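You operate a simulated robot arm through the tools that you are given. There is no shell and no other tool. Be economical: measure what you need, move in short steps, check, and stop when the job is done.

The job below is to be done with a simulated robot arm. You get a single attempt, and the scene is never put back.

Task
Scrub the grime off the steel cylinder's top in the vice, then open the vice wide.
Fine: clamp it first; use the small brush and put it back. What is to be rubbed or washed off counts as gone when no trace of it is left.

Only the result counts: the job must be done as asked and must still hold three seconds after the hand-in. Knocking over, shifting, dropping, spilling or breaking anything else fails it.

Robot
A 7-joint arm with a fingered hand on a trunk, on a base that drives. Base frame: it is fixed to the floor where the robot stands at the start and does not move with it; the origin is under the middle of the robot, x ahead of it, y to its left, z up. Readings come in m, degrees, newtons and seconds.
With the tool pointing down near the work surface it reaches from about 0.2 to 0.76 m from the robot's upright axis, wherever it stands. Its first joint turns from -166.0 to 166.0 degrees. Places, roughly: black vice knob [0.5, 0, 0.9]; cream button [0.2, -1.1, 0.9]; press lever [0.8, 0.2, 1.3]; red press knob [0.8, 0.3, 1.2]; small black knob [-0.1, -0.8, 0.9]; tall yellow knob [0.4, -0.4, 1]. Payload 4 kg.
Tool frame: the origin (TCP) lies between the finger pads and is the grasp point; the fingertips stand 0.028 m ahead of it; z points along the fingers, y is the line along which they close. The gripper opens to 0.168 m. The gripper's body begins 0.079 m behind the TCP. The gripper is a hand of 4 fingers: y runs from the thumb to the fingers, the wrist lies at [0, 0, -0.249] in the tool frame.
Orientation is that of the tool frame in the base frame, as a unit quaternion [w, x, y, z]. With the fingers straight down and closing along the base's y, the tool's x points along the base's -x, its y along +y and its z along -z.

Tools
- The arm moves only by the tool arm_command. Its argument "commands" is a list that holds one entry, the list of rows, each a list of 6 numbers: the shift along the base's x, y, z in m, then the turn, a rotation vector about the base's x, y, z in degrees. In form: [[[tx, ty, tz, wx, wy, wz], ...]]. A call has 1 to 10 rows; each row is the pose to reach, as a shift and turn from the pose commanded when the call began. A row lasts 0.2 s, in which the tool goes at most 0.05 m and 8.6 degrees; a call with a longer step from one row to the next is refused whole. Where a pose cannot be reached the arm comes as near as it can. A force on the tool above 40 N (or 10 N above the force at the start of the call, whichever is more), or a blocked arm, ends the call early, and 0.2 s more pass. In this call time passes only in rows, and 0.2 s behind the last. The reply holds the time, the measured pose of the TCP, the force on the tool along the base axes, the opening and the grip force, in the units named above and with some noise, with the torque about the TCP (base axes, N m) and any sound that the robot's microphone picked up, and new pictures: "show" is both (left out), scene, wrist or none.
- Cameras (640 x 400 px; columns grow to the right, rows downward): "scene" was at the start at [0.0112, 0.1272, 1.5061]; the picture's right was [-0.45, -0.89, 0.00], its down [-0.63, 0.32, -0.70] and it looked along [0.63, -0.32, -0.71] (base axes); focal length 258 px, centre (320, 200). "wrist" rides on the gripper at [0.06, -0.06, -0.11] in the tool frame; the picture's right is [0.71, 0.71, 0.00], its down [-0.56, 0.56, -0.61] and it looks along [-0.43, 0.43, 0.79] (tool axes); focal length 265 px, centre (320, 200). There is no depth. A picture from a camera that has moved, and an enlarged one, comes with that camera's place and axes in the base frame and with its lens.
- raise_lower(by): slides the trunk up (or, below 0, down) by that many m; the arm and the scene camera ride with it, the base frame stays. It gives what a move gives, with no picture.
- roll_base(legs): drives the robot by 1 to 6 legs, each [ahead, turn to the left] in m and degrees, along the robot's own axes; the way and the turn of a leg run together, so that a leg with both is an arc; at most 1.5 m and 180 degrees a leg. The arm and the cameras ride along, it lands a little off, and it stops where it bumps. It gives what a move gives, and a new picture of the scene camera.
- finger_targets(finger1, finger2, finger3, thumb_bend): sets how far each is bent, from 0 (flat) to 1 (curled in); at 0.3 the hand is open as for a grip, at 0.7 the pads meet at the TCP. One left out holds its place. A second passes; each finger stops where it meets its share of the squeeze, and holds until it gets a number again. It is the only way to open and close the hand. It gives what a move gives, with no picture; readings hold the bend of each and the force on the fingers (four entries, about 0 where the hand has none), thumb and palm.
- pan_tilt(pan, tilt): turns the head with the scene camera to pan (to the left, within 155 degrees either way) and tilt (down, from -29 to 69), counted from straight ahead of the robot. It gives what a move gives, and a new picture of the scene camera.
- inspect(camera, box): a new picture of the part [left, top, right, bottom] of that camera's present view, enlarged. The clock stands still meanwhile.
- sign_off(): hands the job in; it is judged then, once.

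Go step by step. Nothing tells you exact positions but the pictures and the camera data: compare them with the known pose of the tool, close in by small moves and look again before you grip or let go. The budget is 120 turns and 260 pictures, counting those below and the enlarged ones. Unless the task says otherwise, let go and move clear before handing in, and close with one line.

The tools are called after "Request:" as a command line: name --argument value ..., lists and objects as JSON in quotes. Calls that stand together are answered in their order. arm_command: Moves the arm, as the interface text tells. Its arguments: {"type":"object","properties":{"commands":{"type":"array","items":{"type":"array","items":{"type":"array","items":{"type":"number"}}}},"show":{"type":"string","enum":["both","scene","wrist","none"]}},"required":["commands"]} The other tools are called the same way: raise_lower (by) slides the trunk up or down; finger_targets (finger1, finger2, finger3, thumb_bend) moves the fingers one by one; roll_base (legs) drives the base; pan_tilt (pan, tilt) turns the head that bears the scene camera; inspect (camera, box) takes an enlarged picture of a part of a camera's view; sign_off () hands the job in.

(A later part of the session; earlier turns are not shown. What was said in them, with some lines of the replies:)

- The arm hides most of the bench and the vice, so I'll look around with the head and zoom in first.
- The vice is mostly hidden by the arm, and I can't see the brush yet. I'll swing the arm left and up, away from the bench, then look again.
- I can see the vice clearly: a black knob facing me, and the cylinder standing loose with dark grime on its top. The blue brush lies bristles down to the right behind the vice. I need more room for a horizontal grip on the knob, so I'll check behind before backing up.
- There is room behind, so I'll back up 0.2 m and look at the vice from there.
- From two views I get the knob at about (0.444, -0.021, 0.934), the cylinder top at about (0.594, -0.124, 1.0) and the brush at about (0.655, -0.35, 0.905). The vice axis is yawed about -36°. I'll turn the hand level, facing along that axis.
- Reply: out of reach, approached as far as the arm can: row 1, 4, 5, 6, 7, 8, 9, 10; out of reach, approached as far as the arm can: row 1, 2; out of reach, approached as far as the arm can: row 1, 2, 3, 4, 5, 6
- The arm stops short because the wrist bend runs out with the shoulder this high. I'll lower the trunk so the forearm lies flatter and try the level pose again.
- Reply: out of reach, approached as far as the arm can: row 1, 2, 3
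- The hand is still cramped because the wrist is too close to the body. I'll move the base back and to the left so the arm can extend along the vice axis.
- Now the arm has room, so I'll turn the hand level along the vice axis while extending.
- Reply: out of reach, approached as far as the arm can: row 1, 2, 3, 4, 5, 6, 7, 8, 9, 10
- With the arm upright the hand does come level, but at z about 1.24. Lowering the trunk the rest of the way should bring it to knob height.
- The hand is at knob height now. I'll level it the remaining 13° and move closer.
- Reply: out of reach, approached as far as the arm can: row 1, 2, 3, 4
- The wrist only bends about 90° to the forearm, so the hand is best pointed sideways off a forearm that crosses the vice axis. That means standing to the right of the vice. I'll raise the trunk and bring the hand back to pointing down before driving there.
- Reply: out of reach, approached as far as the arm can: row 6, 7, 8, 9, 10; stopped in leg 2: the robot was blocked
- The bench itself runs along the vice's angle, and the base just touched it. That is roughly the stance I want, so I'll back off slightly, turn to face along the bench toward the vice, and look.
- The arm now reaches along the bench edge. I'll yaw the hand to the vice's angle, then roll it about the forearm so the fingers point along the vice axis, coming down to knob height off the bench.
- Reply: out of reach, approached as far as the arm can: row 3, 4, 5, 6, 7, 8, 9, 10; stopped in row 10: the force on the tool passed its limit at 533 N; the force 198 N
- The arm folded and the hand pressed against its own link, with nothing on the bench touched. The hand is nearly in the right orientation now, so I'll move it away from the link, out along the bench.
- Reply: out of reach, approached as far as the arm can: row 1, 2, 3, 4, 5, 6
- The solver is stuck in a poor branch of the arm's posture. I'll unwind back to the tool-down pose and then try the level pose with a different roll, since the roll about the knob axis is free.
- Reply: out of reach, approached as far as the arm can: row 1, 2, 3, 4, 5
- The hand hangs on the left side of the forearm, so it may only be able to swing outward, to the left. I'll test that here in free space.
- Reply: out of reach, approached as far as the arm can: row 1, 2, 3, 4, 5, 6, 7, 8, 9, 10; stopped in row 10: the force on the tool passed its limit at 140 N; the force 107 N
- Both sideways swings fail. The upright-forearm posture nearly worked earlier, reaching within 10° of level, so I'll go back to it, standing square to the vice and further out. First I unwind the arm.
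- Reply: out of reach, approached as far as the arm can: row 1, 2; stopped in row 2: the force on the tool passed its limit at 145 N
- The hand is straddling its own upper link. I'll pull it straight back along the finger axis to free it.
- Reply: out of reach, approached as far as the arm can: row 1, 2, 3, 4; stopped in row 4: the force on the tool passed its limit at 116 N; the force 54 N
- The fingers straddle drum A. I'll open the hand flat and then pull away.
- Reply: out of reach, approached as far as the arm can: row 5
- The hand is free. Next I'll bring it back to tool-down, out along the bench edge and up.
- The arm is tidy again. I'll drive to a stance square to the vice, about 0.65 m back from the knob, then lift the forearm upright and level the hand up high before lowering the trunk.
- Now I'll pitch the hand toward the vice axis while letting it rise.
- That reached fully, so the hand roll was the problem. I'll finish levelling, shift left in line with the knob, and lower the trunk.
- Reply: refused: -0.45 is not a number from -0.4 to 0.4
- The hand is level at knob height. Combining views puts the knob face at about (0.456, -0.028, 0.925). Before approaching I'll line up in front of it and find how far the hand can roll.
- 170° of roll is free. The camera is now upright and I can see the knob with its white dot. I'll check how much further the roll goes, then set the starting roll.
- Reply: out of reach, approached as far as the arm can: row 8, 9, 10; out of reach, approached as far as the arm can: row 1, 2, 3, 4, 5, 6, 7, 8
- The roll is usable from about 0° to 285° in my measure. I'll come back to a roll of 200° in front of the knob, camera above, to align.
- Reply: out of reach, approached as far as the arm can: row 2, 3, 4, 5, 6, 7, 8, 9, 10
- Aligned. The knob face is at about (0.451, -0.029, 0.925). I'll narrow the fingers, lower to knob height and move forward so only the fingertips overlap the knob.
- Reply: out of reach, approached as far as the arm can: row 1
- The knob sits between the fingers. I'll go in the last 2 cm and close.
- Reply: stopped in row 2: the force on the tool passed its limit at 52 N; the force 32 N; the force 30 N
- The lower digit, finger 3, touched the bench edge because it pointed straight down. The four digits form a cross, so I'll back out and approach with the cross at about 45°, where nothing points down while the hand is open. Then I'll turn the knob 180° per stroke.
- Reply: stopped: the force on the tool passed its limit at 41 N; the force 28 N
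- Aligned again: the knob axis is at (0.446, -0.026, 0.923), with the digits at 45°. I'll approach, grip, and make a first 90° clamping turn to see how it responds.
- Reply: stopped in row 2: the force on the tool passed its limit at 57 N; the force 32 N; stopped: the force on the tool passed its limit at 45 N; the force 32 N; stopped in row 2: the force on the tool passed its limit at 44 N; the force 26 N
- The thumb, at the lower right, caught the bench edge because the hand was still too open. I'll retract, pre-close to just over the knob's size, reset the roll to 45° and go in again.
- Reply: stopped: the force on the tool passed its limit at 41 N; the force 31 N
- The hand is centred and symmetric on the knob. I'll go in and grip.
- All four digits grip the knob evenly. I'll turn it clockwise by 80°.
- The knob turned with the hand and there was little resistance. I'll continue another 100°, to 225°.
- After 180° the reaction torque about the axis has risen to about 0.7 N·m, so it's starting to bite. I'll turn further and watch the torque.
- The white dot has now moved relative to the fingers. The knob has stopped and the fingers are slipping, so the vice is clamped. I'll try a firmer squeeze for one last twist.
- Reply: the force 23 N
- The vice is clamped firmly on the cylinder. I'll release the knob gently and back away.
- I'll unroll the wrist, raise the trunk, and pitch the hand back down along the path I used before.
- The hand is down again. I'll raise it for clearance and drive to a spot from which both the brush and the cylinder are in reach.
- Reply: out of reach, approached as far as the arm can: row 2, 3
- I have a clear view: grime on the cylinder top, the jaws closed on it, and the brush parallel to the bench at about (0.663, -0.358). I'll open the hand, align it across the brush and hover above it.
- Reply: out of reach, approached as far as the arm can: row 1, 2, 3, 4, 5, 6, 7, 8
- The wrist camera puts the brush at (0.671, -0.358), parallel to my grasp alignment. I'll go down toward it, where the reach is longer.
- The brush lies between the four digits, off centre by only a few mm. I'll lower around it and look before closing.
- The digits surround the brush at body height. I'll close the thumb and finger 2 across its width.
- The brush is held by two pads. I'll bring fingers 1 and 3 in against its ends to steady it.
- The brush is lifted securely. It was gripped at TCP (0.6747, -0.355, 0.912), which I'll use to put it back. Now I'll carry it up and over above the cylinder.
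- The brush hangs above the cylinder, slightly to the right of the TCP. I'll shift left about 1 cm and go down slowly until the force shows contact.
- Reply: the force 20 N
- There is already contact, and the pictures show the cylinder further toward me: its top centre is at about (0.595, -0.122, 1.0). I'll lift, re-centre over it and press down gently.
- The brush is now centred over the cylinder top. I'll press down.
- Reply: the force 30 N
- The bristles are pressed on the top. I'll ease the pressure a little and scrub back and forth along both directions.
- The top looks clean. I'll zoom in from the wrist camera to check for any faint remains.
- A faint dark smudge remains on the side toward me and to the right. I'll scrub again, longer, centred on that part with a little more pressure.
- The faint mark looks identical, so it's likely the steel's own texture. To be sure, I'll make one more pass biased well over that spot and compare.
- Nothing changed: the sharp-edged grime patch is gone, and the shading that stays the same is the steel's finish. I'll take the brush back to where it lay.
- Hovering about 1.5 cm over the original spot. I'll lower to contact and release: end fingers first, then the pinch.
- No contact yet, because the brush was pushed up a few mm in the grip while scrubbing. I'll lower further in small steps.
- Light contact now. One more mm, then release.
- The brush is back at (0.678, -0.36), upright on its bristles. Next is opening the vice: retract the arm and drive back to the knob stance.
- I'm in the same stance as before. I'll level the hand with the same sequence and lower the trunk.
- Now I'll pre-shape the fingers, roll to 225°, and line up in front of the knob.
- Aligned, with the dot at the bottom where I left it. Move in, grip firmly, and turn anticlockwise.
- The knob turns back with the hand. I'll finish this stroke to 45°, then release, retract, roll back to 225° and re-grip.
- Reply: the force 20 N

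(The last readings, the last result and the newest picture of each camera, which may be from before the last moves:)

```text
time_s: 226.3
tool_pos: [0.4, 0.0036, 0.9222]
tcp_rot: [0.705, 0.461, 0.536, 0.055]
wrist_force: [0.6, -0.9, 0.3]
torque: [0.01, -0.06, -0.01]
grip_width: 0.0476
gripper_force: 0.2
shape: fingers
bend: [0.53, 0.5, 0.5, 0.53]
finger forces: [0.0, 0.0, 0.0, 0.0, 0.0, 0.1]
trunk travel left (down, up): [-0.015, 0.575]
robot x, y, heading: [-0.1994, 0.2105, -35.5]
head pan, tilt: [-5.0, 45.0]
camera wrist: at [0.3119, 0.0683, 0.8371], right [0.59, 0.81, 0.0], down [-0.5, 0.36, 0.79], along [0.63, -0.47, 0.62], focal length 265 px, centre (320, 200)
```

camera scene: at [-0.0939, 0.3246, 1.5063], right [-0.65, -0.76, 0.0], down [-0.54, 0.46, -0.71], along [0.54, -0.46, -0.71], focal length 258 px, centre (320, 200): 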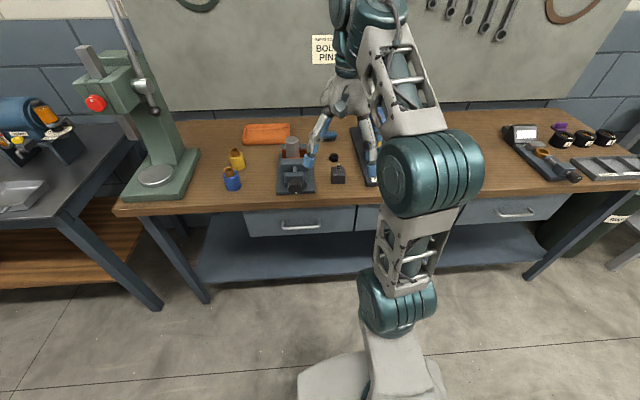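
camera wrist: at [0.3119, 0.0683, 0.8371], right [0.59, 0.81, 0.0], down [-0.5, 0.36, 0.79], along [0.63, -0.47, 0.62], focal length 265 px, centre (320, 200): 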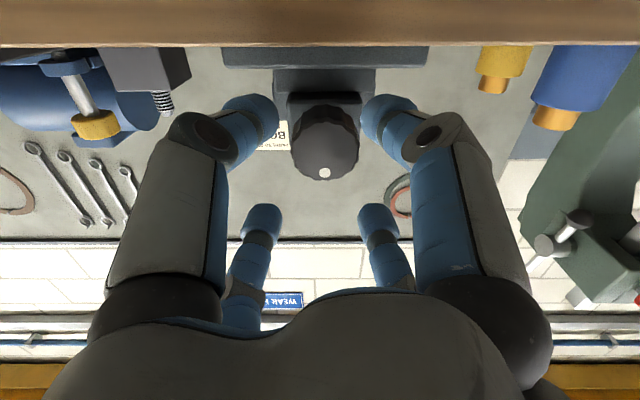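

The torque rose near the end of that stroke, so I may already be near an end stop. I'll roll back to 225° and look at the jaws.

Request:
arm_command --commands '[[[-0.003, 0.002, 0, 6.85, -5, 0], [-0.005, 0.004, 0, 13.7, -10, 0], [-0.005, 0.004, 0, 20.6, -15, 0], [-0.005, 0.004, 0, 27.4, -20, 0], [-0.005, 0.004, 0, 34.3, -25, 0], [-0.005, 0.004, 0, 41.2, -29.9, 0], [-0.005, 0.004, 0, 48, -34.9, 0], [-0.005, 0.004, 0, 54.9, -39.9, 0], [-0.005, 0.004, 0, 61.7, -44.9, 0], [-0.005, 0.004, 0, 68.6, -49.9, 0]]]' --show "none"

Request:
arm_command --commands '[[[0, 0, 0, 6.85, -5, 0], [0, 0, 0, 13.7, -10, 0], [0, 0, 0, 20.6, -15, 0], [0, 0, 0, 27.4, -20, 0], [0, 0, 0, 34.3, -25, 0], [0, 0, 0, 41.2, -29.9, 0], [0, 0, 0, 48, -34.9, 0], [0, 0, 0, 54.9, -39.9, 0], [0, 0, 0, 61.7, -44.9, 0], [0, 0, 0, 68.6, -49.9, 0]]]' --show "none"

Request:
arm_command --commands '[[[0, 0, 0, 4, -3, 0], [0, 0, 0, 8, -5.9, 0]]]' --show "wrist"

Request:
inspect --camera "wrist" --box '[220, 0, 420, 190]'

Request:
pan_tilt --pan 12 --tilt 12

```text
time_s: 228.5
tool_pos: [0.3956, 0.0076, 0.9225]
tcp_rot: [0.48, 0.703, 0.085, 0.517]
wrist_force: [0.2, -0.1, -0.6]
torque: [-0.03, -0.02, 0.01]
grip_width: 0.0475
gripper_force: 0.0
shape: fingers
bend: [0.53, 0.5, 0.5, 0.53]
finger forces: [0.0, 0.0, 0.0, 0.0, 0.0, 0.1]
trunk travel left (down, up): [-0.015, 0.575]
robot x, y, heading: [-0.2001, 0.2113, -35.7]
head pan, tilt: [-5.0, 45.0]
```

```text
time_s: 230.7
tool_pos: [0.396, 0.0085, 0.9217]
tcp_rot: [0.005, 0.577, -0.411, 0.706]
wrist_force: [0.6, 0.2, -0.3]
torque: [0.0, 0.02, -0.01]
grip_width: 0.0473
gripper_force: 0.0
shape: fingers
bend: [0.53, 0.5, 0.5, 0.53]
finger forces: [0.0, 0.0, 0.0, 0.1, 0.0, 0.1]
trunk travel left (down, up): [-0.015, 0.575]
robot x, y, heading: [-0.204, 0.2138, -35.6]
head pan, tilt: [-5.0, 45.0]
```

```text
time_s: 231.3
tool_pos: [0.3957, 0.01, 0.9221]
tcp_rot: [-0.056, 0.539, -0.458, 0.705]
wrist_force: [0.0, -0.5, -0.5]
torque: [0.04, -0.04, 0.0]
grip_width: 0.0477
gripper_force: 0.0
shape: fingers
bend: [0.53, 0.5, 0.5, 0.53]
finger forces: [0.0, 0.0, 0.1, 0.1, 0.0, 0.0]
trunk travel left (down, up): [-0.015, 0.575]
robot x, y, heading: [-0.1999, 0.2117, -35.4]
head pan, tilt: [-5.0, 45.0]
camera wrist: at [0.3067, 0.0725, 1.0084], right [-0.58, -0.81, 0.0], down [-0.5, 0.36, -0.79], along [0.64, -0.46, -0.61], focal length 265 px, centre (320, 200)
```

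wrist: 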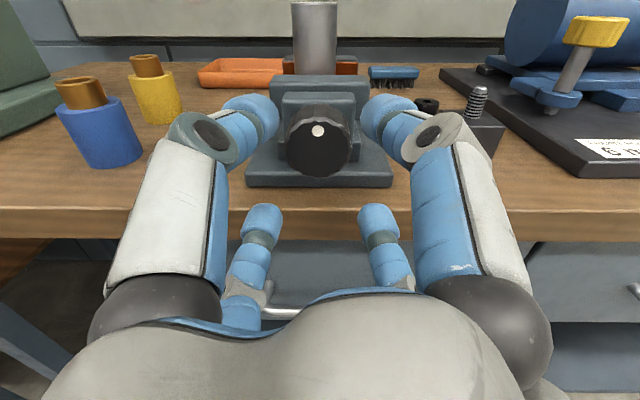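

```text
2.11 times, centred on (320, 95) of wrist
camera zoom: at [0.3067, 0.0725, 1.0084], right [-0.58, -0.81, 0.0], down [-0.5, 0.36, -0.79], along [0.64, -0.46, -0.61], focal length 559 px, centre (320, 421)
```

zoom: 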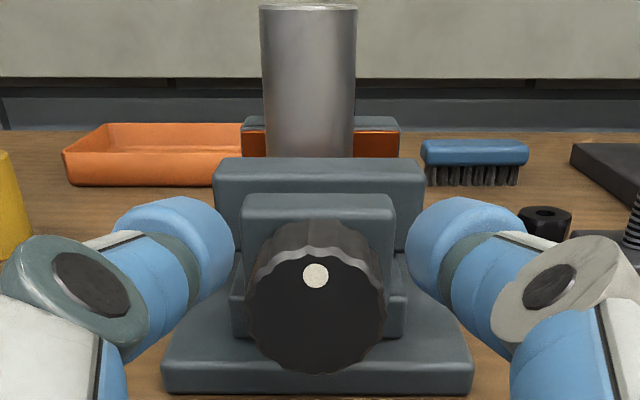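

```text
time_s: 232.3
tool_pos: [0.396, 0.0097, 0.9222]
tcp_rot: [-0.056, 0.54, -0.456, 0.705]
wrist_force: [-0.7, 0.1, -0.1]
torque: [-0.01, -0.01, 0.02]
grip_width: 0.0474
gripper_force: 0.0
shape: fingers
bend: [0.53, 0.5, 0.5, 0.53]
finger forces: [0.0, 0.0, 0.0, 0.0, 0.0, 0.1]
trunk travel left (down, up): [-0.015, 0.575]
robot x, y, heading: [-0.1963, 0.2112, -35.5]
head pan, tilt: [12.0, 12.0]
camera scene: at [-0.0703, 0.3402, 1.048], right [-0.4, -0.92, 0.0], down [-0.19, 0.08, -0.98], along [0.9, -0.39, -0.21], focal length 258 px, centre (320, 200)
```

scene: 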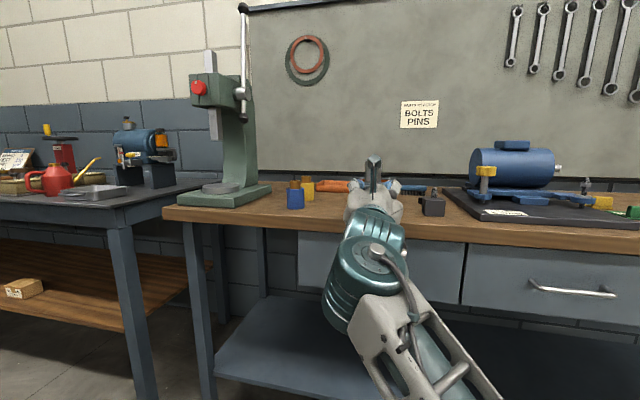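

The dot is at the top. I'll re-grip and try another opening stroke to see if it really has reached its end.

Request:
finger_targets --finger1 0.5 --finger2 0.53 --finger3 0.53 --thumb_bend 0.5

Request:
arm_command --commands '[[[0.015, -0.0105, 0, 0, 0, 0], [0.03, -0.021, 0, 0, 0, 0], [0.0415, -0.0305, 0, 0, 0, 0]]]' --show "none"

Request:
finger_targets --finger1 0.85 --finger2 0.85 --finger3 0.85 --thumb_bend 0.85

Request:
inspect --camera "wrist" --box '[220, 70, 420, 270]'

Request:
arm_command --commands '[[[0, 0, 0, -6.75, 4.9, 0], [0, 0, 0, -13.5, 9.8, 0], [0, 0, 0, -20.2, 14.7, 0], [0, 0, 0, -27, 19.6, 0]]]' --show "none"

Request:
arm_command --commands '[[[0, 0, 0, -6.75, 4.9, 0], [0, 0, 0, -13.5, 9.8, 0], [0, 0, 0, -20.2, 14.7, 0], [0, 0, 0, -27, 19.6, 0]]]' --show "none"

Request:
inspect --camera "wrist" --box '[220, 70, 420, 270]'

```text
time_s: 233.3
tool_pos: [0.3951, 0.0084, 0.9225]
tcp_rot: [-0.055, 0.539, -0.458, 0.705]
wrist_force: [0.6, 0.2, 0.5]
torque: [-0.01, 0.02, 0.01]
grip_width: 0.0569
gripper_force: 0.1
shape: fingers
bend: [0.5, 0.53, 0.53, 0.5]
finger forces: [0.0, 0.1, 0.1, 0.1, 0.0, 0.0]
trunk travel left (down, up): [-0.015, 0.575]
robot x, y, heading: [-0.1981, 0.2071, -35.5]
head pan, tilt: [12.0, 12.0]
```

```text
time_s: 234.1
tool_pos: [0.4367, -0.0212, 0.9229]
tcp_rot: [-0.055, 0.538, -0.458, 0.705]
wrist_force: [0.3, -0.4, -0.3]
torque: [-0.02, -0.03, 0.02]
grip_width: 0.0566
gripper_force: 0.1
shape: fingers
bend: [0.5, 0.53, 0.53, 0.5]
finger forces: [0.0, 0.1, 0.1, 0.0, 0.0, 0.0]
trunk travel left (down, up): [-0.015, 0.575]
robot x, y, heading: [-0.1969, 0.209, -35.5]
head pan, tilt: [12.0, 12.0]
```

```text
time_s: 235.1
tool_pos: [0.4379, -0.0213, 0.9227]
tcp_rot: [-0.056, 0.539, -0.457, 0.705]
wrist_force: [8.9, -0.6, 5.2]
torque: [-0.03, -0.03, 0.02]
grip_width: 0.0268
gripper_force: 21.6
shape: fingers
bend: [0.6, 0.59, 0.59, 0.6]
finger forces: [6.6, 7.7, 7.3, 0.1, 21.3, 0.1]
trunk travel left (down, up): [-0.015, 0.575]
robot x, y, heading: [-0.1976, 0.2088, -35.3]
head pan, tilt: [12.0, 12.0]
```

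```text
2.00 times, centred on (320, 170) of wrist
camera zoom: at [0.3489, 0.0429, 1.0086], right [-0.58, -0.81, 0.0], down [-0.5, 0.36, -0.79], along [0.64, -0.46, -0.61], focal length 531 px, centre (320, 260)
```

zoom: 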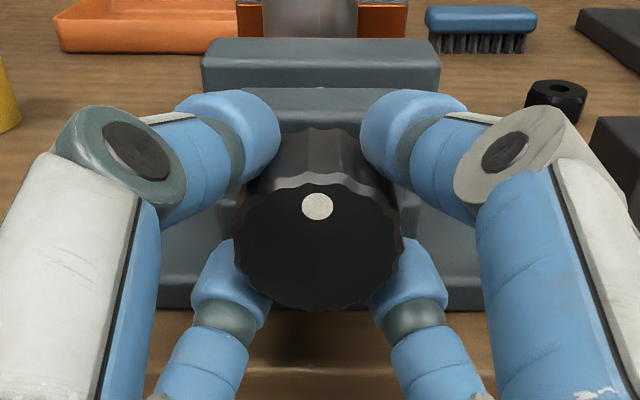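

```text
time_s: 236.1
tool_pos: [0.438, -0.0176, 0.9255]
tcp_rot: [0.148, 0.647, -0.281, 0.693]
wrist_force: [8.8, 10.2, 19.8]
torque: [0.48, -0.94, 0.29]
grip_width: 0.0242
gripper_force: 23.4
shape: fingers
bend: [0.61, 0.59, 0.58, 0.61]
finger forces: [5.9, 7.3, 8.0, 0.1, 25.9, 0.0]
trunk travel left (down, up): [-0.015, 0.575]
robot x, y, heading: [-0.1997, 0.2088, -35.3]
head pan, tilt: [12.0, 12.0]
```

```text
time_s: 237.1
tool_pos: [0.438, -0.0204, 0.9218]
tcp_rot: [0.341, 0.704, -0.082, 0.617]
wrist_force: [4.2, 15.7, 4.3]
torque: [0.46, -0.5, 0.39]
grip_width: 0.026
gripper_force: 21.1
shape: fingers
bend: [0.6, 0.59, 0.59, 0.6]
finger forces: [8.0, 7.6, 7.2, 0.1, 20.7, 0.1]
trunk travel left (down, up): [-0.015, 0.575]
robot x, y, heading: [-0.202, 0.2065, -35.6]
head pan, tilt: [12.0, 12.0]
```

```text
2.00 times, centred on (320, 170) of wrist
camera zoom: at [0.3956, 0.1087, 0.9557], right [-0.22, -0.32, 0.92], down [-0.92, -0.23, -0.3], along [0.31, -0.92, -0.24], focal length 531 px, centre (320, 260)
```

zoom: 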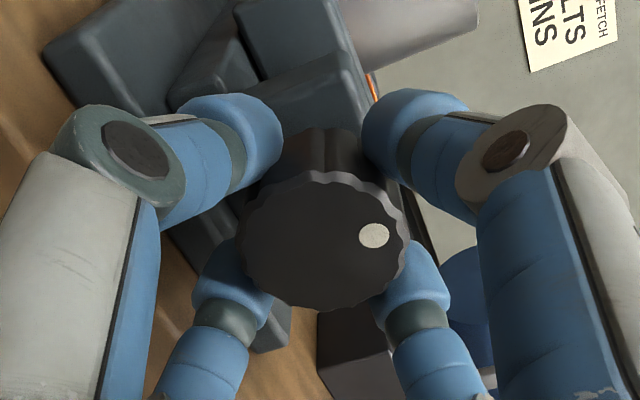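

The knob stayed still while my fingers slipped on it, so it is hard against the open stop. I'll release, back off and inspect the jaw opening from above.

Request:
finger_targets --finger1 0.53 --finger2 0.53 --finger3 0.53 --thumb_bend 0.53

Request:
arm_command --commands '[[[-0.016, 0.012, 0, 0, 0, 0], [-0.036, 0.026, 0, 0, 0, 0], [-0.07, 0.051, 0, 0, 0, 0], [-0.1, 0.073, 0, 0, 0, 0]]]' --show "none"

Request:
arm_command --commands '[[[0, 0, 0, -6.75, 4.9, 0], [0, 0, 0, -13.5, 9.8, 0], [0, 0, 0, -20.2, 14.7, 0], [0, 0, 0, -27, 19.6, 0], [0, 0, 0, -33.7, 24.5, 0], [0, 0, 0, -40.5, 29.4, 0], [0, 0, 0, -47.2, 34.3, 0], [0, 0, 0, -54, 39.2, 0], [0, 0, 0, -60.7, 44.1, 0], [0, 0, 0, -67.4, 49, 0]]]' --show "none"

Request:
raise_lower --by 0.4

Request:
pan_tilt --pan 8 --tilt 40

```text
time_s: 238.1
tool_pos: [0.4369, -0.0221, 0.9219]
tcp_rot: [0.341, 0.703, -0.086, 0.618]
wrist_force: [0.2, 0.8, -0.2]
torque: [0.02, 0.0, 0.01]
grip_width: 0.0478
gripper_force: 0.0
shape: fingers
bend: [0.53, 0.53, 0.53, 0.53]
finger forces: [0.1, 0.0, 0.0, 0.0, 0.1, 0.0]
trunk travel left (down, up): [-0.015, 0.575]
robot x, y, heading: [-0.1966, 0.2104, -35.3]
head pan, tilt: [12.0, 12.0]
```

```text
time_s: 239.1
tool_pos: [0.3385, 0.0515, 0.922]
tcp_rot: [0.342, 0.703, -0.086, 0.618]
wrist_force: [0.8, 0.5, 0.1]
torque: [-0.04, -0.01, 0.01]
grip_width: 0.0478
gripper_force: 0.0
shape: fingers
bend: [0.53, 0.53, 0.53, 0.53]
finger forces: [0.1, 0.0, 0.0, 0.0, 0.1, 0.1]
trunk travel left (down, up): [-0.015, 0.575]
robot x, y, heading: [-0.2033, 0.2069, -35.4]
head pan, tilt: [12.0, 12.0]
```

```text
time_s: 241.3
tool_pos: [0.3373, 0.0517, 0.9219]
tcp_rot: [0.667, 0.582, 0.403, 0.233]
wrist_force: [0.2, 0.1, -0.3]
torque: [0.01, -0.02, -0.01]
grip_width: 0.0476
gripper_force: 0.0
shape: fingers
bend: [0.53, 0.53, 0.53, 0.53]
finger forces: [0.0, 0.0, 0.1, 0.0, 0.0, 0.0]
trunk travel left (down, up): [-0.015, 0.575]
robot x, y, heading: [-0.1966, 0.2102, -35.5]
head pan, tilt: [12.0, 12.0]
```

```text
time_s: 245.2
tool_pos: [0.3384, 0.0497, 1.3223]
tcp_rot: [0.667, 0.583, 0.402, 0.234]
wrist_force: [-0.6, -0.1, 0.6]
torque: [-0.01, 0.01, 0.0]
grip_width: 0.0476
gripper_force: 0.0
shape: fingers
bend: [0.53, 0.53, 0.53, 0.53]
finger forces: [0.0, 0.1, 0.1, 0.0, 0.0, 0.0]
trunk travel left (down, up): [-0.415, 0.175]
robot x, y, heading: [-0.1998, 0.2097, -35.4]
head pan, tilt: [12.0, 12.0]
```

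```text
time_s: 246.1
tool_pos: [0.3376, 0.0519, 1.3222]
tcp_rot: [0.667, 0.583, 0.401, 0.233]
wrist_force: [-0.2, 0.5, 0.2]
torque: [-0.01, 0.0, 0.01]
grip_width: 0.0476
gripper_force: 0.1
shape: fingers
bend: [0.53, 0.53, 0.53, 0.53]
finger forces: [0.0, 0.0, 0.1, 0.1, 0.0, 0.1]
trunk travel left (down, up): [-0.415, 0.175]
robot x, y, heading: [-0.2011, 0.2123, -35.2]
head pan, tilt: [8.0, 40.0]
camera scene: at [-0.0802, 0.3383, 1.4037], right [-0.46, -0.89, 0.0], down [-0.57, 0.3, -0.77], along [0.68, -0.35, -0.64], focal length 258 px, centre (320, 200)
```

scene: 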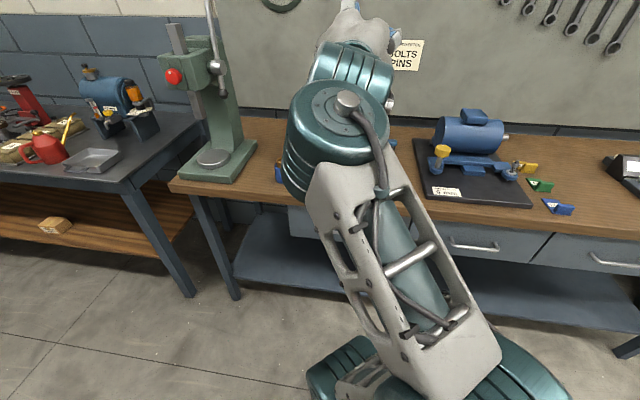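

The arm blocks the view. I'll fold it back to tool-down, move it aside and look again.

Request:
raise_lower --by 0.11

Request:
arm_command --commands '[[[-0.01, -0.008, -0.02, 4.85, 6.7, 0], [-0.02, -0.016, -0.04, 9.7, 13.4, 0], [-0.03, -0.024, -0.07, 14.5, 20, 0], [-0.04, -0.032, -0.1, 19.4, 26.7, 0], [-0.05, -0.04, -0.13, 24.2, 33.4, 0], [-0.06, -0.05, -0.16, 29.1, 40.1, 0], [-0.07, -0.06, -0.18, 34, 46.8, 0], [-0.08, -0.07, -0.2, 38.8, 53.4, 0], [-0.09, -0.08, -0.22, 43.6, 60, 0], [-0.1, -0.088, -0.24, 48.5, 66.8, 0]]]' --show "none"

Request:
pan_tilt --pan 8 --tilt 45

```text
time_s: 247.5
tool_pos: [0.3372, 0.0496, 1.4324]
tcp_rot: [0.666, 0.583, 0.401, 0.235]
wrist_force: [-0.9, 0.2, -0.2]
torque: [-0.01, -0.02, 0.01]
grip_width: 0.0476
gripper_force: 0.0
shape: fingers
bend: [0.53, 0.53, 0.53, 0.53]
finger forces: [0.1, 0.0, 0.0, 0.0, 0.0, 0.0]
trunk travel left (down, up): [-0.525, 0.065]
robot x, y, heading: [-0.1967, 0.2086, -35.4]
head pan, tilt: [8.0, 40.0]
```

```text
time_s: 249.7
tool_pos: [0.236, -0.0387, 1.1909]
tcp_rot: [0.058, 0.822, 0.566, 0.019]
wrist_force: [-0.3, 0.2, 0.2]
torque: [0.01, 0.03, 0.0]
grip_width: 0.0478
gripper_force: 0.1
shape: fingers
bend: [0.53, 0.53, 0.53, 0.53]
finger forces: [0.1, 0.0, 0.0, 0.0, 0.0, 0.0]
trunk travel left (down, up): [-0.525, 0.065]
robot x, y, heading: [-0.2, 0.2072, -35.4]
head pan, tilt: [8.0, 40.0]
```

```text
time_s: 250.4
tool_pos: [0.2358, -0.0376, 1.1922]
tcp_rot: [0.062, 0.821, 0.567, 0.02]
wrist_force: [0.5, -0.7, -0.1]
torque: [0.01, 0.01, -0.02]
grip_width: 0.0476
gripper_force: 0.1
shape: fingers
bend: [0.53, 0.53, 0.53, 0.53]
finger forces: [0.1, 0.0, 0.0, 0.0, 0.1, 0.1]
trunk travel left (down, up): [-0.525, 0.065]
robot x, y, heading: [-0.2038, 0.2118, -35.4]
head pan, tilt: [8.0, 45.0]
camera scene: at [-0.0834, 0.3398, 1.5064], right [-0.46, -0.89, 0.0], down [-0.63, 0.33, -0.71], along [0.63, -0.33, -0.71], focal length 258 px, centre (320, 200)
```

scene: 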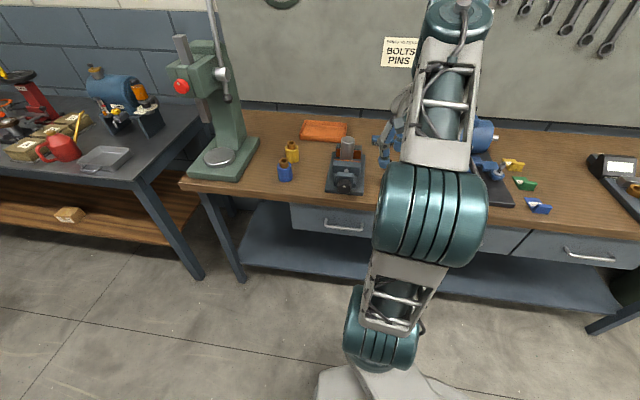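

Request:
inspect --camera "scene" --box '[310, 120, 390, 200]'

```text
5.00 times, centred on (350, 160) of scene
camera zoom: at [-0.0834, 0.3398, 1.5064], right [-0.46, -0.89, 0.0], down [-0.63, 0.33, -0.71], along [0.63, -0.33, -0.71], focal length 1290 px, centre (170, 400)
```

zoom: 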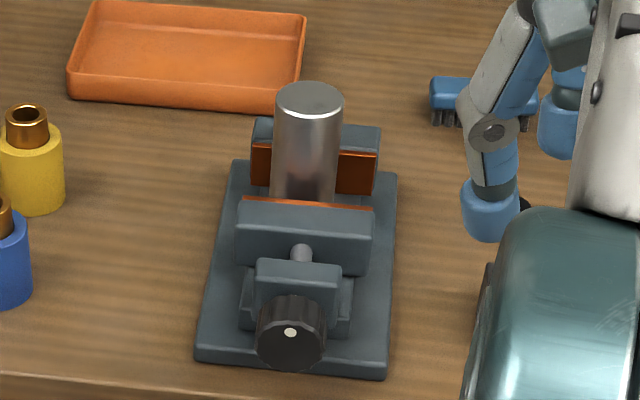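

The vice is at its open stop with the front jaw backed off. The cylinder stands upright and clean, the brush is back in place, and the hand is clear. I'm handing the job in.

Request:
sign_off

```text
The job is handed in.
```

I clamped the cylinder, scrubbed its top until the grime patch was gone, put the brush back, and opened the vice until the knob stopped. A faint mark that did not change with repeated scrubbing is still there, and I took it to be the steel's finish.
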